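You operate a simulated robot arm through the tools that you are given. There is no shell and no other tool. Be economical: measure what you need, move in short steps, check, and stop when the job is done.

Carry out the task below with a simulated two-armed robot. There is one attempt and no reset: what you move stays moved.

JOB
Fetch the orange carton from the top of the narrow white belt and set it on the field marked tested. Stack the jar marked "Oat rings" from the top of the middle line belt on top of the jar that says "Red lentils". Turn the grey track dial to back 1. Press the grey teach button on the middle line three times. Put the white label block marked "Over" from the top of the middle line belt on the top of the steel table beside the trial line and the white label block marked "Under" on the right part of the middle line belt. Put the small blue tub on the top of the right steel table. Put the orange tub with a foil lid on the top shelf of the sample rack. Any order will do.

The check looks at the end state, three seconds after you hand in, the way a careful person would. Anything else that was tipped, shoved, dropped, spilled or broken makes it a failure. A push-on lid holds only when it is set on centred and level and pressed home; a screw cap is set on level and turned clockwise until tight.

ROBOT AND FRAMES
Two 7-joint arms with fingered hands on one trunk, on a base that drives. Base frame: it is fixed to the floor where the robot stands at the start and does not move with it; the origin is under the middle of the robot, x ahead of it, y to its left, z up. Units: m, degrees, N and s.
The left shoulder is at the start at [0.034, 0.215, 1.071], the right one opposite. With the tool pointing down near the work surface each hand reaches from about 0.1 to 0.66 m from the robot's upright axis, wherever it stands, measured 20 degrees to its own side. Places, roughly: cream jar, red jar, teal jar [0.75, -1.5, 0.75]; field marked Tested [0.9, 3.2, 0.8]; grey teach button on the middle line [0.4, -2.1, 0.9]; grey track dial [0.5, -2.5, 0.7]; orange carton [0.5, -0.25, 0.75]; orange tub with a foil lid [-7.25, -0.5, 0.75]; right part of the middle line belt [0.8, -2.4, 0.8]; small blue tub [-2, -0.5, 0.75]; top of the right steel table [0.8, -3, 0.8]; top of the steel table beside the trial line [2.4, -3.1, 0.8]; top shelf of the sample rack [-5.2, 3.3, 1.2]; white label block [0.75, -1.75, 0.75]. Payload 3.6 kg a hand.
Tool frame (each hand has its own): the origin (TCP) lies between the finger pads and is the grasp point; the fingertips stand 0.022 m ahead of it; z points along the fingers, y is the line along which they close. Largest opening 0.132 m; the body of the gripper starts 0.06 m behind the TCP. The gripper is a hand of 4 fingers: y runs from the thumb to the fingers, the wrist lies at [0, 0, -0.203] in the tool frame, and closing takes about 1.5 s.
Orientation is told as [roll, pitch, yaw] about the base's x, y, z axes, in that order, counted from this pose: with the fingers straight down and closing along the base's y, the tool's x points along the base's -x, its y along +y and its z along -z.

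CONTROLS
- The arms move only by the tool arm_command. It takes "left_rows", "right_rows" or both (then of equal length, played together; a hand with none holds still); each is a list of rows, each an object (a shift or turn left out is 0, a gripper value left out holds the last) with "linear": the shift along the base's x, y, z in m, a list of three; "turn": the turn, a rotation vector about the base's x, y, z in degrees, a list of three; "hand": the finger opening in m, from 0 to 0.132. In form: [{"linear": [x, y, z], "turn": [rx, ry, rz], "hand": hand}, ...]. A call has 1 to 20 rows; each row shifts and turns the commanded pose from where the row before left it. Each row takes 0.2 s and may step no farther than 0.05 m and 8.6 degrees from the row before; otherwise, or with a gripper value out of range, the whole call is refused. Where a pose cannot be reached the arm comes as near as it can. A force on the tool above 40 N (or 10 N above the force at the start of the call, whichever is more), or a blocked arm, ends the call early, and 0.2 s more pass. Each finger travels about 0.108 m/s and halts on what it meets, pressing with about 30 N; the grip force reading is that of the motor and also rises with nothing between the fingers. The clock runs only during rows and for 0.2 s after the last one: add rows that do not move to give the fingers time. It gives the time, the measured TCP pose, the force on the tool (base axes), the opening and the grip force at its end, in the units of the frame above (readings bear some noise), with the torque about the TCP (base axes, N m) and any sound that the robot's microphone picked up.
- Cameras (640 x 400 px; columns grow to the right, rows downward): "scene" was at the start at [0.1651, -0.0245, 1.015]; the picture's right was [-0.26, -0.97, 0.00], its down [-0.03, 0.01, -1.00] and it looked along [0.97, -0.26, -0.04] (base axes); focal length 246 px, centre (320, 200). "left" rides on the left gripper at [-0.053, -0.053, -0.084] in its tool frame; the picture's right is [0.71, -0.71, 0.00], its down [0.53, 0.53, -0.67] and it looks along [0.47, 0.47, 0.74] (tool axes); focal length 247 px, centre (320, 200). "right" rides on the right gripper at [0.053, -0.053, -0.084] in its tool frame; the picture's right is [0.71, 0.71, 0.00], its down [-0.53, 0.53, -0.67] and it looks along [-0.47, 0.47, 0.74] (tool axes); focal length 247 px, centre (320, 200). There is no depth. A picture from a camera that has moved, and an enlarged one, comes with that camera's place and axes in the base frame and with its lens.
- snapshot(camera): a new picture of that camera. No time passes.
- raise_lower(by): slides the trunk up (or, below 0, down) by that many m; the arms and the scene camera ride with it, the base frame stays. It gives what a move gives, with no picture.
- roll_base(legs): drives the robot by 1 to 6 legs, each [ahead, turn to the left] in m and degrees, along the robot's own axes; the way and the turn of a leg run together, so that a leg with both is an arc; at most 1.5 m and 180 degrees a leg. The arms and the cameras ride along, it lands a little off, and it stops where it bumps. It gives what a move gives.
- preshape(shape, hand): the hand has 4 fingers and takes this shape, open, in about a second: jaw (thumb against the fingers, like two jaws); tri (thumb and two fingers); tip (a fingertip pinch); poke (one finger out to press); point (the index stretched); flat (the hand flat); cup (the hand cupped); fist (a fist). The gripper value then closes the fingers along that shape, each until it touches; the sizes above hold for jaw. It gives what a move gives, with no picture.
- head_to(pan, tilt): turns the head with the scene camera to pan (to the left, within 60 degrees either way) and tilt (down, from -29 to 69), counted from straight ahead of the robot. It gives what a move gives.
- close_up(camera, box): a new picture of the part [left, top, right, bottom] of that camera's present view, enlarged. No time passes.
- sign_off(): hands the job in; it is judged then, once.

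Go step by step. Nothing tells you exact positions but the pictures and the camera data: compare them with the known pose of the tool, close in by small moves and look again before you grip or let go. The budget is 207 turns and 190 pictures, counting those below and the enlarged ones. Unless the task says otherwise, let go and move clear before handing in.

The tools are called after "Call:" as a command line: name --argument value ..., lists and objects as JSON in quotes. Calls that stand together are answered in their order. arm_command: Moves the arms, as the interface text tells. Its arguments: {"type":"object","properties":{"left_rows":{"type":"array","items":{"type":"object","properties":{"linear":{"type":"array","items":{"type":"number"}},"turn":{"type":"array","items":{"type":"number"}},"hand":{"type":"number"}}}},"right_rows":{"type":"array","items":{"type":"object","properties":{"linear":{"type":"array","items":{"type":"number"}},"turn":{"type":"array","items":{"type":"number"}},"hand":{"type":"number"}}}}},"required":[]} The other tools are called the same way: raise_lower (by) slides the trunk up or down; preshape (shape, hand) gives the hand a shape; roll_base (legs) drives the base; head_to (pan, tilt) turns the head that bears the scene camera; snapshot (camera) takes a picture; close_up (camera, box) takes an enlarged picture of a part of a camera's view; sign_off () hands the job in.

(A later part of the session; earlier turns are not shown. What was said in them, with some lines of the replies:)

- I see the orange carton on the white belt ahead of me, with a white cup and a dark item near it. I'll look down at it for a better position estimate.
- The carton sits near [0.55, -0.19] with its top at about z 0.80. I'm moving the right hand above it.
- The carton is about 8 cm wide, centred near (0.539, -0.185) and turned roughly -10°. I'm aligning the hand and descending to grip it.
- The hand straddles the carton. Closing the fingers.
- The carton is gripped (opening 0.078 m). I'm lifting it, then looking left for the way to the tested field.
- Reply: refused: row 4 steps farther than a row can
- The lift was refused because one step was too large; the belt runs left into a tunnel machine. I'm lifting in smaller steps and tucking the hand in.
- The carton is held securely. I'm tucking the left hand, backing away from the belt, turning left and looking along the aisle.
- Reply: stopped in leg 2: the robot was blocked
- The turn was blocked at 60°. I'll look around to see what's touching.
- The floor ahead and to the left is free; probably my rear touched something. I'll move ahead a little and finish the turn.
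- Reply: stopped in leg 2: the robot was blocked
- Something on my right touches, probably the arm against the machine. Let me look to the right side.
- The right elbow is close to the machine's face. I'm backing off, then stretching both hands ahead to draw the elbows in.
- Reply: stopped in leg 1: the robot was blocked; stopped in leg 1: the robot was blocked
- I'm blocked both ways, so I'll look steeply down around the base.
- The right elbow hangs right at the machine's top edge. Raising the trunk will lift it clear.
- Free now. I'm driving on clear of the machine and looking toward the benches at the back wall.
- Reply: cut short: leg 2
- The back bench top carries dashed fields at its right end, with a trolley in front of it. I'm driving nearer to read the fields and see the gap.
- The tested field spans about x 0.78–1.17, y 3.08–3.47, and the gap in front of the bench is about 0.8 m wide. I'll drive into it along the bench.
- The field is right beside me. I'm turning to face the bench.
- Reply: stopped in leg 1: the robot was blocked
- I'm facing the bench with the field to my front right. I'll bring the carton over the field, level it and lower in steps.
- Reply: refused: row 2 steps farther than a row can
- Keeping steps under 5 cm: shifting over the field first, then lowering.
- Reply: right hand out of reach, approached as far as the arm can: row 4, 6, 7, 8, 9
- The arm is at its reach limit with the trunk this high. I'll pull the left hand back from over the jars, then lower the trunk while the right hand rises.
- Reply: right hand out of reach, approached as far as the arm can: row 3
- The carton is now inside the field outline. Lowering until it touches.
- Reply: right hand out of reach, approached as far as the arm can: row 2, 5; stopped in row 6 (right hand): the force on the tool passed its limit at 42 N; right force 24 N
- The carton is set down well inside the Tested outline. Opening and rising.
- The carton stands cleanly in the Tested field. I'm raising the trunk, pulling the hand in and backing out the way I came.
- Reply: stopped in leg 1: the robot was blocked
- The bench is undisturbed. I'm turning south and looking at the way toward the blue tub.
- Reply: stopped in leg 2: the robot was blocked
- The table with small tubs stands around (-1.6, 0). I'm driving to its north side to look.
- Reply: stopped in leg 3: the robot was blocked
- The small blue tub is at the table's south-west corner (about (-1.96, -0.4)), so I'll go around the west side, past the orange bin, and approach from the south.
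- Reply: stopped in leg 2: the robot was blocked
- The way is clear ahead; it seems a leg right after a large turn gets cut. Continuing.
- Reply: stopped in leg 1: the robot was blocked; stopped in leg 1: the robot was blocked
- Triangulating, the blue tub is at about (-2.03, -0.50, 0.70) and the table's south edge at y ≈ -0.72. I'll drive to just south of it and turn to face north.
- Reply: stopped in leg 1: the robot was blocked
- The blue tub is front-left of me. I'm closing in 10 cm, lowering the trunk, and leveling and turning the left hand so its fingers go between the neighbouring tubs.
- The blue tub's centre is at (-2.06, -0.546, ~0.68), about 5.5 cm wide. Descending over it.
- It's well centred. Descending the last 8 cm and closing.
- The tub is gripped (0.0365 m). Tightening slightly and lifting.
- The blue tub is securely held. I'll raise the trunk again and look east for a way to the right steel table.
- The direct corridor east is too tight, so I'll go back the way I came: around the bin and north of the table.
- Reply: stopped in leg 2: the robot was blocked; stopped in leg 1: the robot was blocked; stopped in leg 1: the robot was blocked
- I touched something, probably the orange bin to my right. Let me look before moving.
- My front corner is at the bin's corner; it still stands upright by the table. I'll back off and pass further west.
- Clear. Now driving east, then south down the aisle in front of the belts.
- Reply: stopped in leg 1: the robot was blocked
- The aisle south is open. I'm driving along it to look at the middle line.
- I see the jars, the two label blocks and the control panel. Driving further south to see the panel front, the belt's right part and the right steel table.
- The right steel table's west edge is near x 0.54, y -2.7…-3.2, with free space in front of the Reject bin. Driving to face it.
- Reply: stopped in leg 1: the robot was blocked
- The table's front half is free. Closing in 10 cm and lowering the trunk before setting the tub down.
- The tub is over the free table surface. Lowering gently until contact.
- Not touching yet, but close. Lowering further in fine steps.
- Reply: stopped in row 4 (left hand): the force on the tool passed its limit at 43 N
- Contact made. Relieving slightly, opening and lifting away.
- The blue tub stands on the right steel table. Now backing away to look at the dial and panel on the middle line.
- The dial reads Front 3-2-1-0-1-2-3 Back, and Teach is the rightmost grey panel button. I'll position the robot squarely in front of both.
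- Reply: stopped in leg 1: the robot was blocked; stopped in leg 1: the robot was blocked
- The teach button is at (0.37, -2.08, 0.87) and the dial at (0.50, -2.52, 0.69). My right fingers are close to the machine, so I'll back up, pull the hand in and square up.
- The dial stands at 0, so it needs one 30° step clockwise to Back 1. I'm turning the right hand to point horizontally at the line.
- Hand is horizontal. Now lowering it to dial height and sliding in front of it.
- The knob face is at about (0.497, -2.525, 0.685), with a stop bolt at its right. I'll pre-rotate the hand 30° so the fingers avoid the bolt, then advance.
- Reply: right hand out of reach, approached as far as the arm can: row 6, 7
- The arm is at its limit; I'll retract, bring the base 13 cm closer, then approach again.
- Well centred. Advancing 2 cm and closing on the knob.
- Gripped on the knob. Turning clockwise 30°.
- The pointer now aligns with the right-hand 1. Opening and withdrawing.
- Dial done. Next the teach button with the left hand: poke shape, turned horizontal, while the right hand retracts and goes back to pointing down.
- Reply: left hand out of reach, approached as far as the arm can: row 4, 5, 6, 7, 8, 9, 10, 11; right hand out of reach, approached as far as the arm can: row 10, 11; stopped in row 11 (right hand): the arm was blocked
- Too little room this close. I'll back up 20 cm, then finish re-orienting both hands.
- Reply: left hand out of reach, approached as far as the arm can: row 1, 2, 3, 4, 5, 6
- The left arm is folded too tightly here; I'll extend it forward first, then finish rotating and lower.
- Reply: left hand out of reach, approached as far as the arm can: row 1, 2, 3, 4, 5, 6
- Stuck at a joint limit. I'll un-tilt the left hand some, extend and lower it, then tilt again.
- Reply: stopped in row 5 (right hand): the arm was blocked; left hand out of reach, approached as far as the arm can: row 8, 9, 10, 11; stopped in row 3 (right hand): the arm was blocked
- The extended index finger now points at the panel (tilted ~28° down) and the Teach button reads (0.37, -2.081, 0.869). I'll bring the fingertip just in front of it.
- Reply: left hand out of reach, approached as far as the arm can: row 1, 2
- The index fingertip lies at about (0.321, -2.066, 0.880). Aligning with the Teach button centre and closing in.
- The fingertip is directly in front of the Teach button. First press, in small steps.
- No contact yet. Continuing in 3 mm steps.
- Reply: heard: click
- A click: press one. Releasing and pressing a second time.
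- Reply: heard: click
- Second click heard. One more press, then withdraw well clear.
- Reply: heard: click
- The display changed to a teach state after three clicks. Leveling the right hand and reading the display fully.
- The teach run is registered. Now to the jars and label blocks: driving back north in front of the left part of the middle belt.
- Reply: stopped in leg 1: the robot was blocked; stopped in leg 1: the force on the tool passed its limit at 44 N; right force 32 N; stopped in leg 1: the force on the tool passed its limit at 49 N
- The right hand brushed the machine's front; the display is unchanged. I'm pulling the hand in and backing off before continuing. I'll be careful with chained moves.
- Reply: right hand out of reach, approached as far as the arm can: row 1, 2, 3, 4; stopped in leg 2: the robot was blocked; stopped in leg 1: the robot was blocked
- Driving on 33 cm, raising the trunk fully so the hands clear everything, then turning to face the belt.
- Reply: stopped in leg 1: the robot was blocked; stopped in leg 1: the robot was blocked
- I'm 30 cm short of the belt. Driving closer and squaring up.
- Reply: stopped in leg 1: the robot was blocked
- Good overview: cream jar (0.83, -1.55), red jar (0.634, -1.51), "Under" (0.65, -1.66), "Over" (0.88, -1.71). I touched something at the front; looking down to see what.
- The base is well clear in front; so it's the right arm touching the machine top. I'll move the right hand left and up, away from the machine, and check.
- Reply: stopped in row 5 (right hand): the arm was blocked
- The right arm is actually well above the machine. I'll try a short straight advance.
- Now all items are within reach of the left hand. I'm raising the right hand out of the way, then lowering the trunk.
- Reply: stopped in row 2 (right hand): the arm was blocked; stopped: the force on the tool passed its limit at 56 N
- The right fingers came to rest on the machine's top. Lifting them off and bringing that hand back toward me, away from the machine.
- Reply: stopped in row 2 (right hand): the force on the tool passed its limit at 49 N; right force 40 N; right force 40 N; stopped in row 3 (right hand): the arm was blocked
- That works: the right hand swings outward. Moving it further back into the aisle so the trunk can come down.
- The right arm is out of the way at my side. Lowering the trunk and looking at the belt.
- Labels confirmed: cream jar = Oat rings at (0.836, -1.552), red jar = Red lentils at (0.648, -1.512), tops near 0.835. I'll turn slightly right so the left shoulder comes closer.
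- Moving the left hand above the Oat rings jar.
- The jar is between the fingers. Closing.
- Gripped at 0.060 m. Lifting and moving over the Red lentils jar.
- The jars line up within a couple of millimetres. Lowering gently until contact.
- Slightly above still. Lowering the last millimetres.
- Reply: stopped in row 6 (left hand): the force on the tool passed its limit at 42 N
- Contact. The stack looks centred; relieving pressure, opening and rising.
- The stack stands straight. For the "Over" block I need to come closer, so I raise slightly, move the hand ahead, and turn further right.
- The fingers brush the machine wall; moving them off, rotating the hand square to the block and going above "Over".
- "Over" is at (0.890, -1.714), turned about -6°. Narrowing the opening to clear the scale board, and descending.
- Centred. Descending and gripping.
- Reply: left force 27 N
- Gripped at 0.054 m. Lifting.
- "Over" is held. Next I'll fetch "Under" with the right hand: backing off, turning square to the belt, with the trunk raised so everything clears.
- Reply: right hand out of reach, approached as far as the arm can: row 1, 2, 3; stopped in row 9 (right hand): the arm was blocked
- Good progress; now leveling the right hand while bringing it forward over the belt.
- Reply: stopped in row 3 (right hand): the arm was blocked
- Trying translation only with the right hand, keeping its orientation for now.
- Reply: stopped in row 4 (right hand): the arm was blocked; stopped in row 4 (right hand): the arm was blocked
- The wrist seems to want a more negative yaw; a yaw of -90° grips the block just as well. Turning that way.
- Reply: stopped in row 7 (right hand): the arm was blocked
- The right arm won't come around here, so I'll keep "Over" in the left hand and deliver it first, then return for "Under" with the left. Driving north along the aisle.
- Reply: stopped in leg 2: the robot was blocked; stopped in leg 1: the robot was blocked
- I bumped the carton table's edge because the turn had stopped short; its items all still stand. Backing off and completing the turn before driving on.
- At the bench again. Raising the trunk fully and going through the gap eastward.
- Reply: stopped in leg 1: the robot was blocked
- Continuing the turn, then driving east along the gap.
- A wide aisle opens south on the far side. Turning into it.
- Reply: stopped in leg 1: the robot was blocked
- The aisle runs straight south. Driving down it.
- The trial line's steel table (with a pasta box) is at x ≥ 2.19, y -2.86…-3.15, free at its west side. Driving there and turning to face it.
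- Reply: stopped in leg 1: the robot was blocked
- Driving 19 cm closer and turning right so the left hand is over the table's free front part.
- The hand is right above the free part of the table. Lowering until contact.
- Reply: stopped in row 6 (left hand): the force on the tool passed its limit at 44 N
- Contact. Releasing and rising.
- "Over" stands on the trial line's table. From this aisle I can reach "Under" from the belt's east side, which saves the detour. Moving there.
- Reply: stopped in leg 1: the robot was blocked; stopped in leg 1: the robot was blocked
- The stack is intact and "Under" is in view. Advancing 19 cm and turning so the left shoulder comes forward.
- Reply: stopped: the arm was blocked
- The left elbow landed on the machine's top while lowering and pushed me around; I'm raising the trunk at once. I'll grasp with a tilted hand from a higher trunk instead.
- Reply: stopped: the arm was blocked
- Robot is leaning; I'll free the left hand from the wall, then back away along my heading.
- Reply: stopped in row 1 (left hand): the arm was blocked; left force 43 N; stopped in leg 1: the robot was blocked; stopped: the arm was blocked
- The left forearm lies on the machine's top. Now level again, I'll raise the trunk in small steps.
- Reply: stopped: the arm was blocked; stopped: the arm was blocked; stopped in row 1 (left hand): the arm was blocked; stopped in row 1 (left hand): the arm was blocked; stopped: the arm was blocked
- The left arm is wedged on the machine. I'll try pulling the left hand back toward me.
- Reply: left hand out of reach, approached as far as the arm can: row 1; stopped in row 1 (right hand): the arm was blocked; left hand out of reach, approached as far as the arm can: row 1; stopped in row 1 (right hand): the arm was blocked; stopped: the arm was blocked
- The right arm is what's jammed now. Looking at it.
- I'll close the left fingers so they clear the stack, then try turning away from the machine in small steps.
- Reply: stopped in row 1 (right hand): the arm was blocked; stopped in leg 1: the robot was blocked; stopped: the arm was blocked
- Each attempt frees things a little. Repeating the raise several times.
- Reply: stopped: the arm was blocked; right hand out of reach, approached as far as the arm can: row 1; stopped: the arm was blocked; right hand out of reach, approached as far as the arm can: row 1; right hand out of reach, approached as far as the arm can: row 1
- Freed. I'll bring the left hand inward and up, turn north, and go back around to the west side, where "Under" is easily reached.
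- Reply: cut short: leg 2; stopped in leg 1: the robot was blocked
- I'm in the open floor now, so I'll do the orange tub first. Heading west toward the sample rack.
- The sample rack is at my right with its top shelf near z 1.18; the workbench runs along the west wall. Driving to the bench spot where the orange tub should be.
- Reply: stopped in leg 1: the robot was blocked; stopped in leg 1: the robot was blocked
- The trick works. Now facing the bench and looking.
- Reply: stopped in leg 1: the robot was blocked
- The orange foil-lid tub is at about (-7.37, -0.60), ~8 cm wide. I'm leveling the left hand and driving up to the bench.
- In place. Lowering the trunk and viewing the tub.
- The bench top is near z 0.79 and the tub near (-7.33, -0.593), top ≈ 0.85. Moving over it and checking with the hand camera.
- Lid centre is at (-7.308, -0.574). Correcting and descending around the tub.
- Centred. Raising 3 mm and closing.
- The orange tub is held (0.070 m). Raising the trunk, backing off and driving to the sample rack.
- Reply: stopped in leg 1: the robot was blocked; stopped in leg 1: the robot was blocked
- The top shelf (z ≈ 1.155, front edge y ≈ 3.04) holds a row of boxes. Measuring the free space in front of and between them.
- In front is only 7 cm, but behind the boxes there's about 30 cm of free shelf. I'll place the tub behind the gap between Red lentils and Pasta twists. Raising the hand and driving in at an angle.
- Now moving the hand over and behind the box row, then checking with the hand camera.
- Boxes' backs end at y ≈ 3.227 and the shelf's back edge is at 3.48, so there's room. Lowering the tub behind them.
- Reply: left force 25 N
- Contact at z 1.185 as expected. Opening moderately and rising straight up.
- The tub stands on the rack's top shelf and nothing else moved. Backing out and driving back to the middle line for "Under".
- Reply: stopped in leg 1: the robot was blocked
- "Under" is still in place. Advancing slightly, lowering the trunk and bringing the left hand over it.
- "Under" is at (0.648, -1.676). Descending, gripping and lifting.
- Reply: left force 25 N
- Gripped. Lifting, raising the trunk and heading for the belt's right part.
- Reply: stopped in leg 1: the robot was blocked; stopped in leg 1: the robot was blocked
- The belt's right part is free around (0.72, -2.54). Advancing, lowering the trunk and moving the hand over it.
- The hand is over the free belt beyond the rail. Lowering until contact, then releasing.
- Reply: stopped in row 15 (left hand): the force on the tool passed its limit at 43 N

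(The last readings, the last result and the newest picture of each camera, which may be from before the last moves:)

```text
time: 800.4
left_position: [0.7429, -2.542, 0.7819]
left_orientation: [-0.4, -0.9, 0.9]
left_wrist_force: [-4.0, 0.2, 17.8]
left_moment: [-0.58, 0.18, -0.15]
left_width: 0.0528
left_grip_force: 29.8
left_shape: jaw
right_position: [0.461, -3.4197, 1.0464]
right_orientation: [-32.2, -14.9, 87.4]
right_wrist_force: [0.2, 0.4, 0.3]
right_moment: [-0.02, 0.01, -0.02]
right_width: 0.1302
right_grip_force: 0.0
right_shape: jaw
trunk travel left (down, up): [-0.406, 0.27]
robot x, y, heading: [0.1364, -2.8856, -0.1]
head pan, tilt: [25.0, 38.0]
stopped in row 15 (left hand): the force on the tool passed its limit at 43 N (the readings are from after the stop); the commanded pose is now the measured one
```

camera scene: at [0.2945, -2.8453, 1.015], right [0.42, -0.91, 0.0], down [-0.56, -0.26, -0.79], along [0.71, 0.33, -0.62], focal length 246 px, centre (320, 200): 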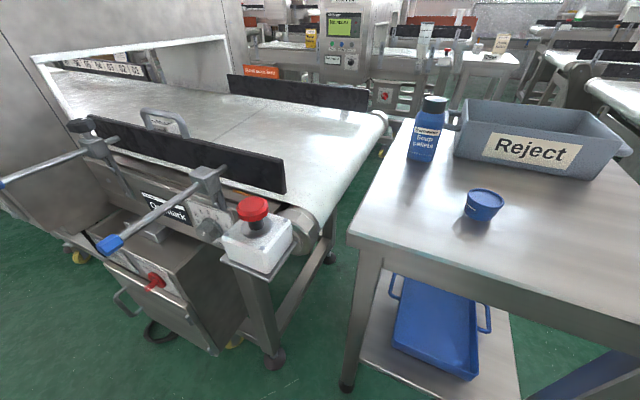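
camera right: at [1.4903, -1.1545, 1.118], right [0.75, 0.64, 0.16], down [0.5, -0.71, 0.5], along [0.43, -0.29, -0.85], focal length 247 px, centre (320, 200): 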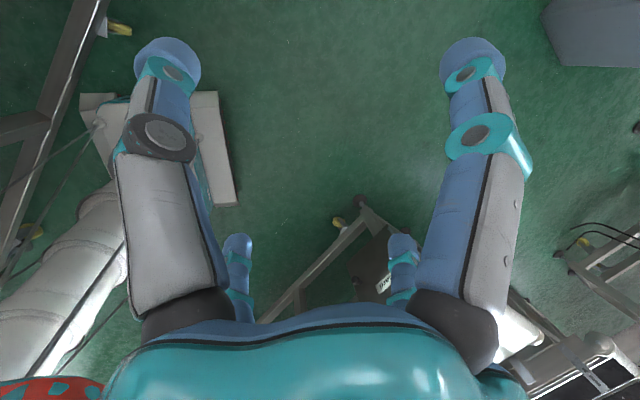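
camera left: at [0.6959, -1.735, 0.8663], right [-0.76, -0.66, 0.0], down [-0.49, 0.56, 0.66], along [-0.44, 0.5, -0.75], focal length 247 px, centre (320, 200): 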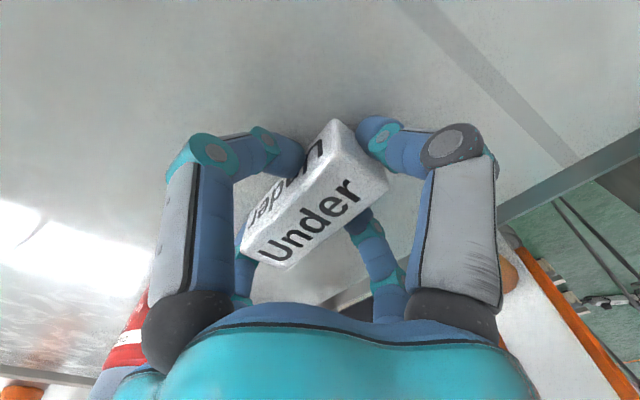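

Contact at belt height. Releasing, rising and checking.

Call:
arm_command --left_rows '[{"linear": [0, 0, 0.003]}, {"hand": 0.08}, {"hand": 0.11}, {}, {}, {"linear": [0, 0, 0.03]}, {"linear": [0, 0, 0.04]}, {"linear": [0, 0, 0.045]}, {"linear": [0, 0, 0.045]}, {"linear": [0, 0, 0.045]}, {"linear": [0, 0, 0.045]}, {"linear": [-0.03, -0.02, 0.02]}, {}]'

Call:
snapshot --camera "scene"

```text
time: 803.2
left_position: [0.7105, -2.5608, 1.0516]
left_orientation: [-0.2, -0.5, 0.8]
left_wrist_force: [0.7, 0.1, 0.4]
left_moment: [0.0, 0.04, 0.04]
left_width: 0.1094
left_grip_force: 0.0
left_shape: jaw
right_position: [0.4614, -3.4191, 1.0465]
right_orientation: [-32.2, -14.8, 87.4]
right_wrist_force: [0.8, 0.3, 0.2]
right_moment: [0.03, -0.01, 0.01]
right_width: 0.1303
right_grip_force: 0.1
right_shape: jaw
trunk travel left (down, up): [-0.406, 0.27]
robot x, y, heading: [0.1341, -2.879, 0.2]
head pan, tilt: [25.0, 38.0]
```

```text
4 pictures are left
camera scene: at [0.2948, -2.8453, 1.0149], right [0.42, -0.91, 0.0], down [-0.56, -0.26, -0.79], along [0.71, 0.33, -0.62], focal length 246 px, centre (320, 200)
```

scene: 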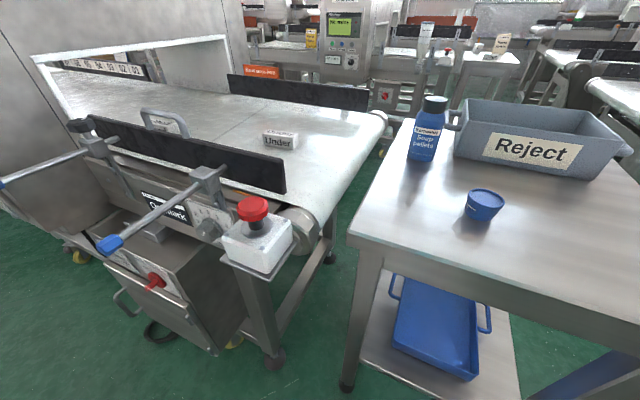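

"Under" stands on the right part of the belt. One last look at the dial before backing clear.

Call:
raise_lower --by 0.2

Call:
roll_base --legs '[[-0.3, 0]]'

Call:
head_to --pan 35 --tilt 30

Call:
snapshot --camera "scene"

```text
time: 805.4
left_position: [0.7116, -2.5618, 1.2518]
left_orientation: [-0.2, -0.5, 0.9]
left_wrist_force: [0.4, 0.7, -0.3]
left_moment: [0.01, 0.02, 0.02]
left_width: 0.1099
left_grip_force: 0.0
left_shape: jaw
right_position: [0.4611, -3.4197, 1.2459]
right_orientation: [-32.3, -14.9, 87.5]
right_wrist_force: [0.5, -0.1, 0.5]
right_moment: [-0.01, -0.05, 0.0]
right_width: 0.1301
right_grip_force: 0.0
right_shape: jaw
trunk travel left (down, up): [-0.606, 0.07]
robot x, y, heading: [0.14, -2.8841, 0.0]
head pan, tilt: [25.0, 38.0]
```

```text
time: 807.4
left_position: [0.4107, -2.5642, 1.252]
left_orientation: [-0.2, -0.6, 0.7]
left_wrist_force: [0.2, 0.2, 0.5]
left_moment: [-0.01, -0.01, -0.02]
left_width: 0.1097
left_grip_force: 0.0
left_shape: jaw
right_position: [0.1578, -3.4211, 1.2467]
right_orientation: [-32.4, -15.0, 87.3]
right_wrist_force: [-0.1, -0.4, 0.6]
right_moment: [-0.02, 0.0, -0.02]
right_width: 0.1298
right_grip_force: 0.1
right_shape: jaw
trunk travel left (down, up): [-0.606, 0.07]
robot x, y, heading: [-0.1624, -2.8849, -0.2]
head pan, tilt: [25.0, 38.0]
```

```text
time: 808.1
left_position: [0.4095, -2.5632, 1.2517]
left_orientation: [-0.2, -0.5, 0.7]
left_wrist_force: [-0.2, 0.0, 0.8]
left_moment: [0.01, -0.02, 0.02]
left_width: 0.1096
left_grip_force: 0.1
left_shape: jaw
right_position: [0.159, -3.4192, 1.2475]
right_orientation: [-32.2, -14.8, 87.1]
right_wrist_force: [0.4, 0.3, -0.5]
right_moment: [0.01, -0.02, -0.01]
right_width: 0.13
right_grip_force: 0.1
right_shape: jaw
trunk travel left (down, up): [-0.606, 0.07]
robot x, y, heading: [-0.1589, -2.8801, 0.1]
head pan, tilt: [35.0, 30.0]
```

```text
3 pictures are left
camera scene: at [-0.0125, -2.8304, 1.2298], right [0.57, -0.82, 0.0], down [-0.41, -0.29, -0.87], along [0.71, 0.49, -0.5], focal length 246 px, centre (320, 200)
```

scene: 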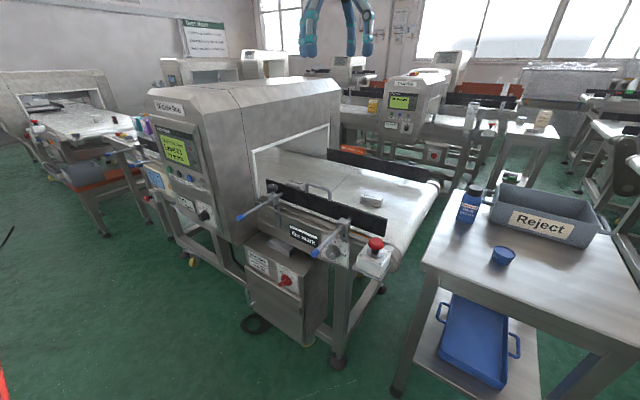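

Call:
close_up --camera "scene" --box '[280, 215, 400, 285]'

Call:
close_up --camera "scene" --box '[140, 100, 240, 230]'

```text
5.33 times, centred on (340, 250) of scene
camera zoom: at [-0.0125, -2.8304, 1.2298], right [0.57, -0.82, 0.0], down [-0.41, -0.29, -0.87], along [0.71, 0.49, -0.5], focal length 1313 px, centre (213, -67)
```

zoom: 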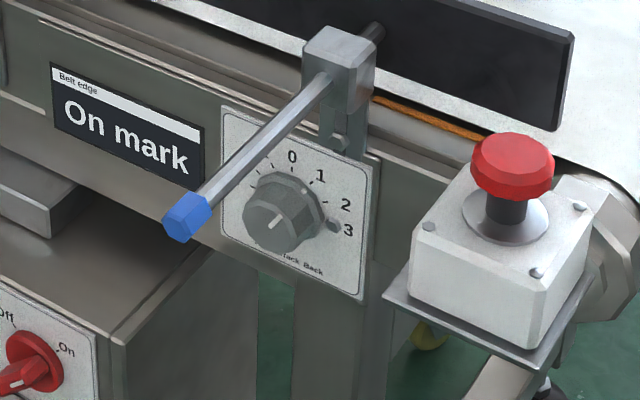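

```text
3.08 times, centred on (190, 165) of scene
camera zoom: at [-0.0125, -2.8304, 1.2298], right [0.57, -0.82, 0.0], down [-0.41, -0.29, -0.87], along [0.71, 0.49, -0.5], focal length 758 px, centre (720, 308)
```

zoom: 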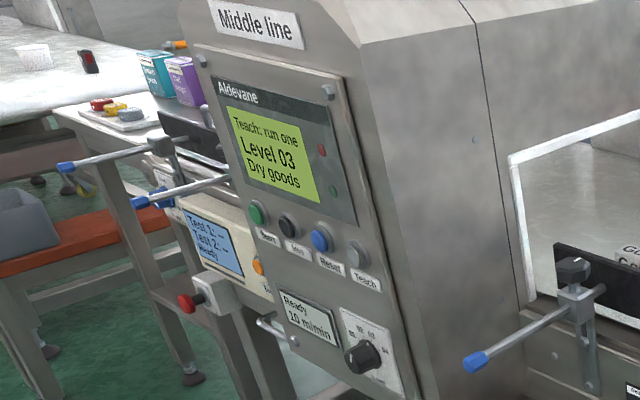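

The dial mark points at Back 1, and the panel still shows "Teach: run one". Everything is placed and both hands are clear, so I'm handing in.

Call:
sign_off

```text
The job is handed in.
```

I completed and handed in every item on the list, but I bumped several things while driving, so the result may not count as fully undisturbed.

**Placed and set:**
- The orange carton is on the Tested field.
- Oat rings is stacked on Red lentils.
- The track dial reads Back 1.
- The teach button clicked three times, and the display shows "Teach: run one".
- "Over" is on the steel table beside the trial line.
- "Under" is on the right part of the middle line belt.
- The small blue tub is on the right steel table.
- The foil-lid orange tub is on the sample rack's top shelf, behind the row of boxes.

**Contacts along the way:**
- **Orange reject bin:** I drove against its corner, and it may have turned a few degrees. It was upright when I last saw it.
- **Carton table:** I bumped its edge by the middle line. Nothing on it tipped.
- **Middle line machine:** My right hand brushed the front, and both arms pressed on its top and side. I saw no damage, and the panel display had not changed.
- **Bench and trolley:** The base probably touched the Tested bench and the trolley while turning. The bench items were undisturbed when I looked. I did not check the trolley as closely.
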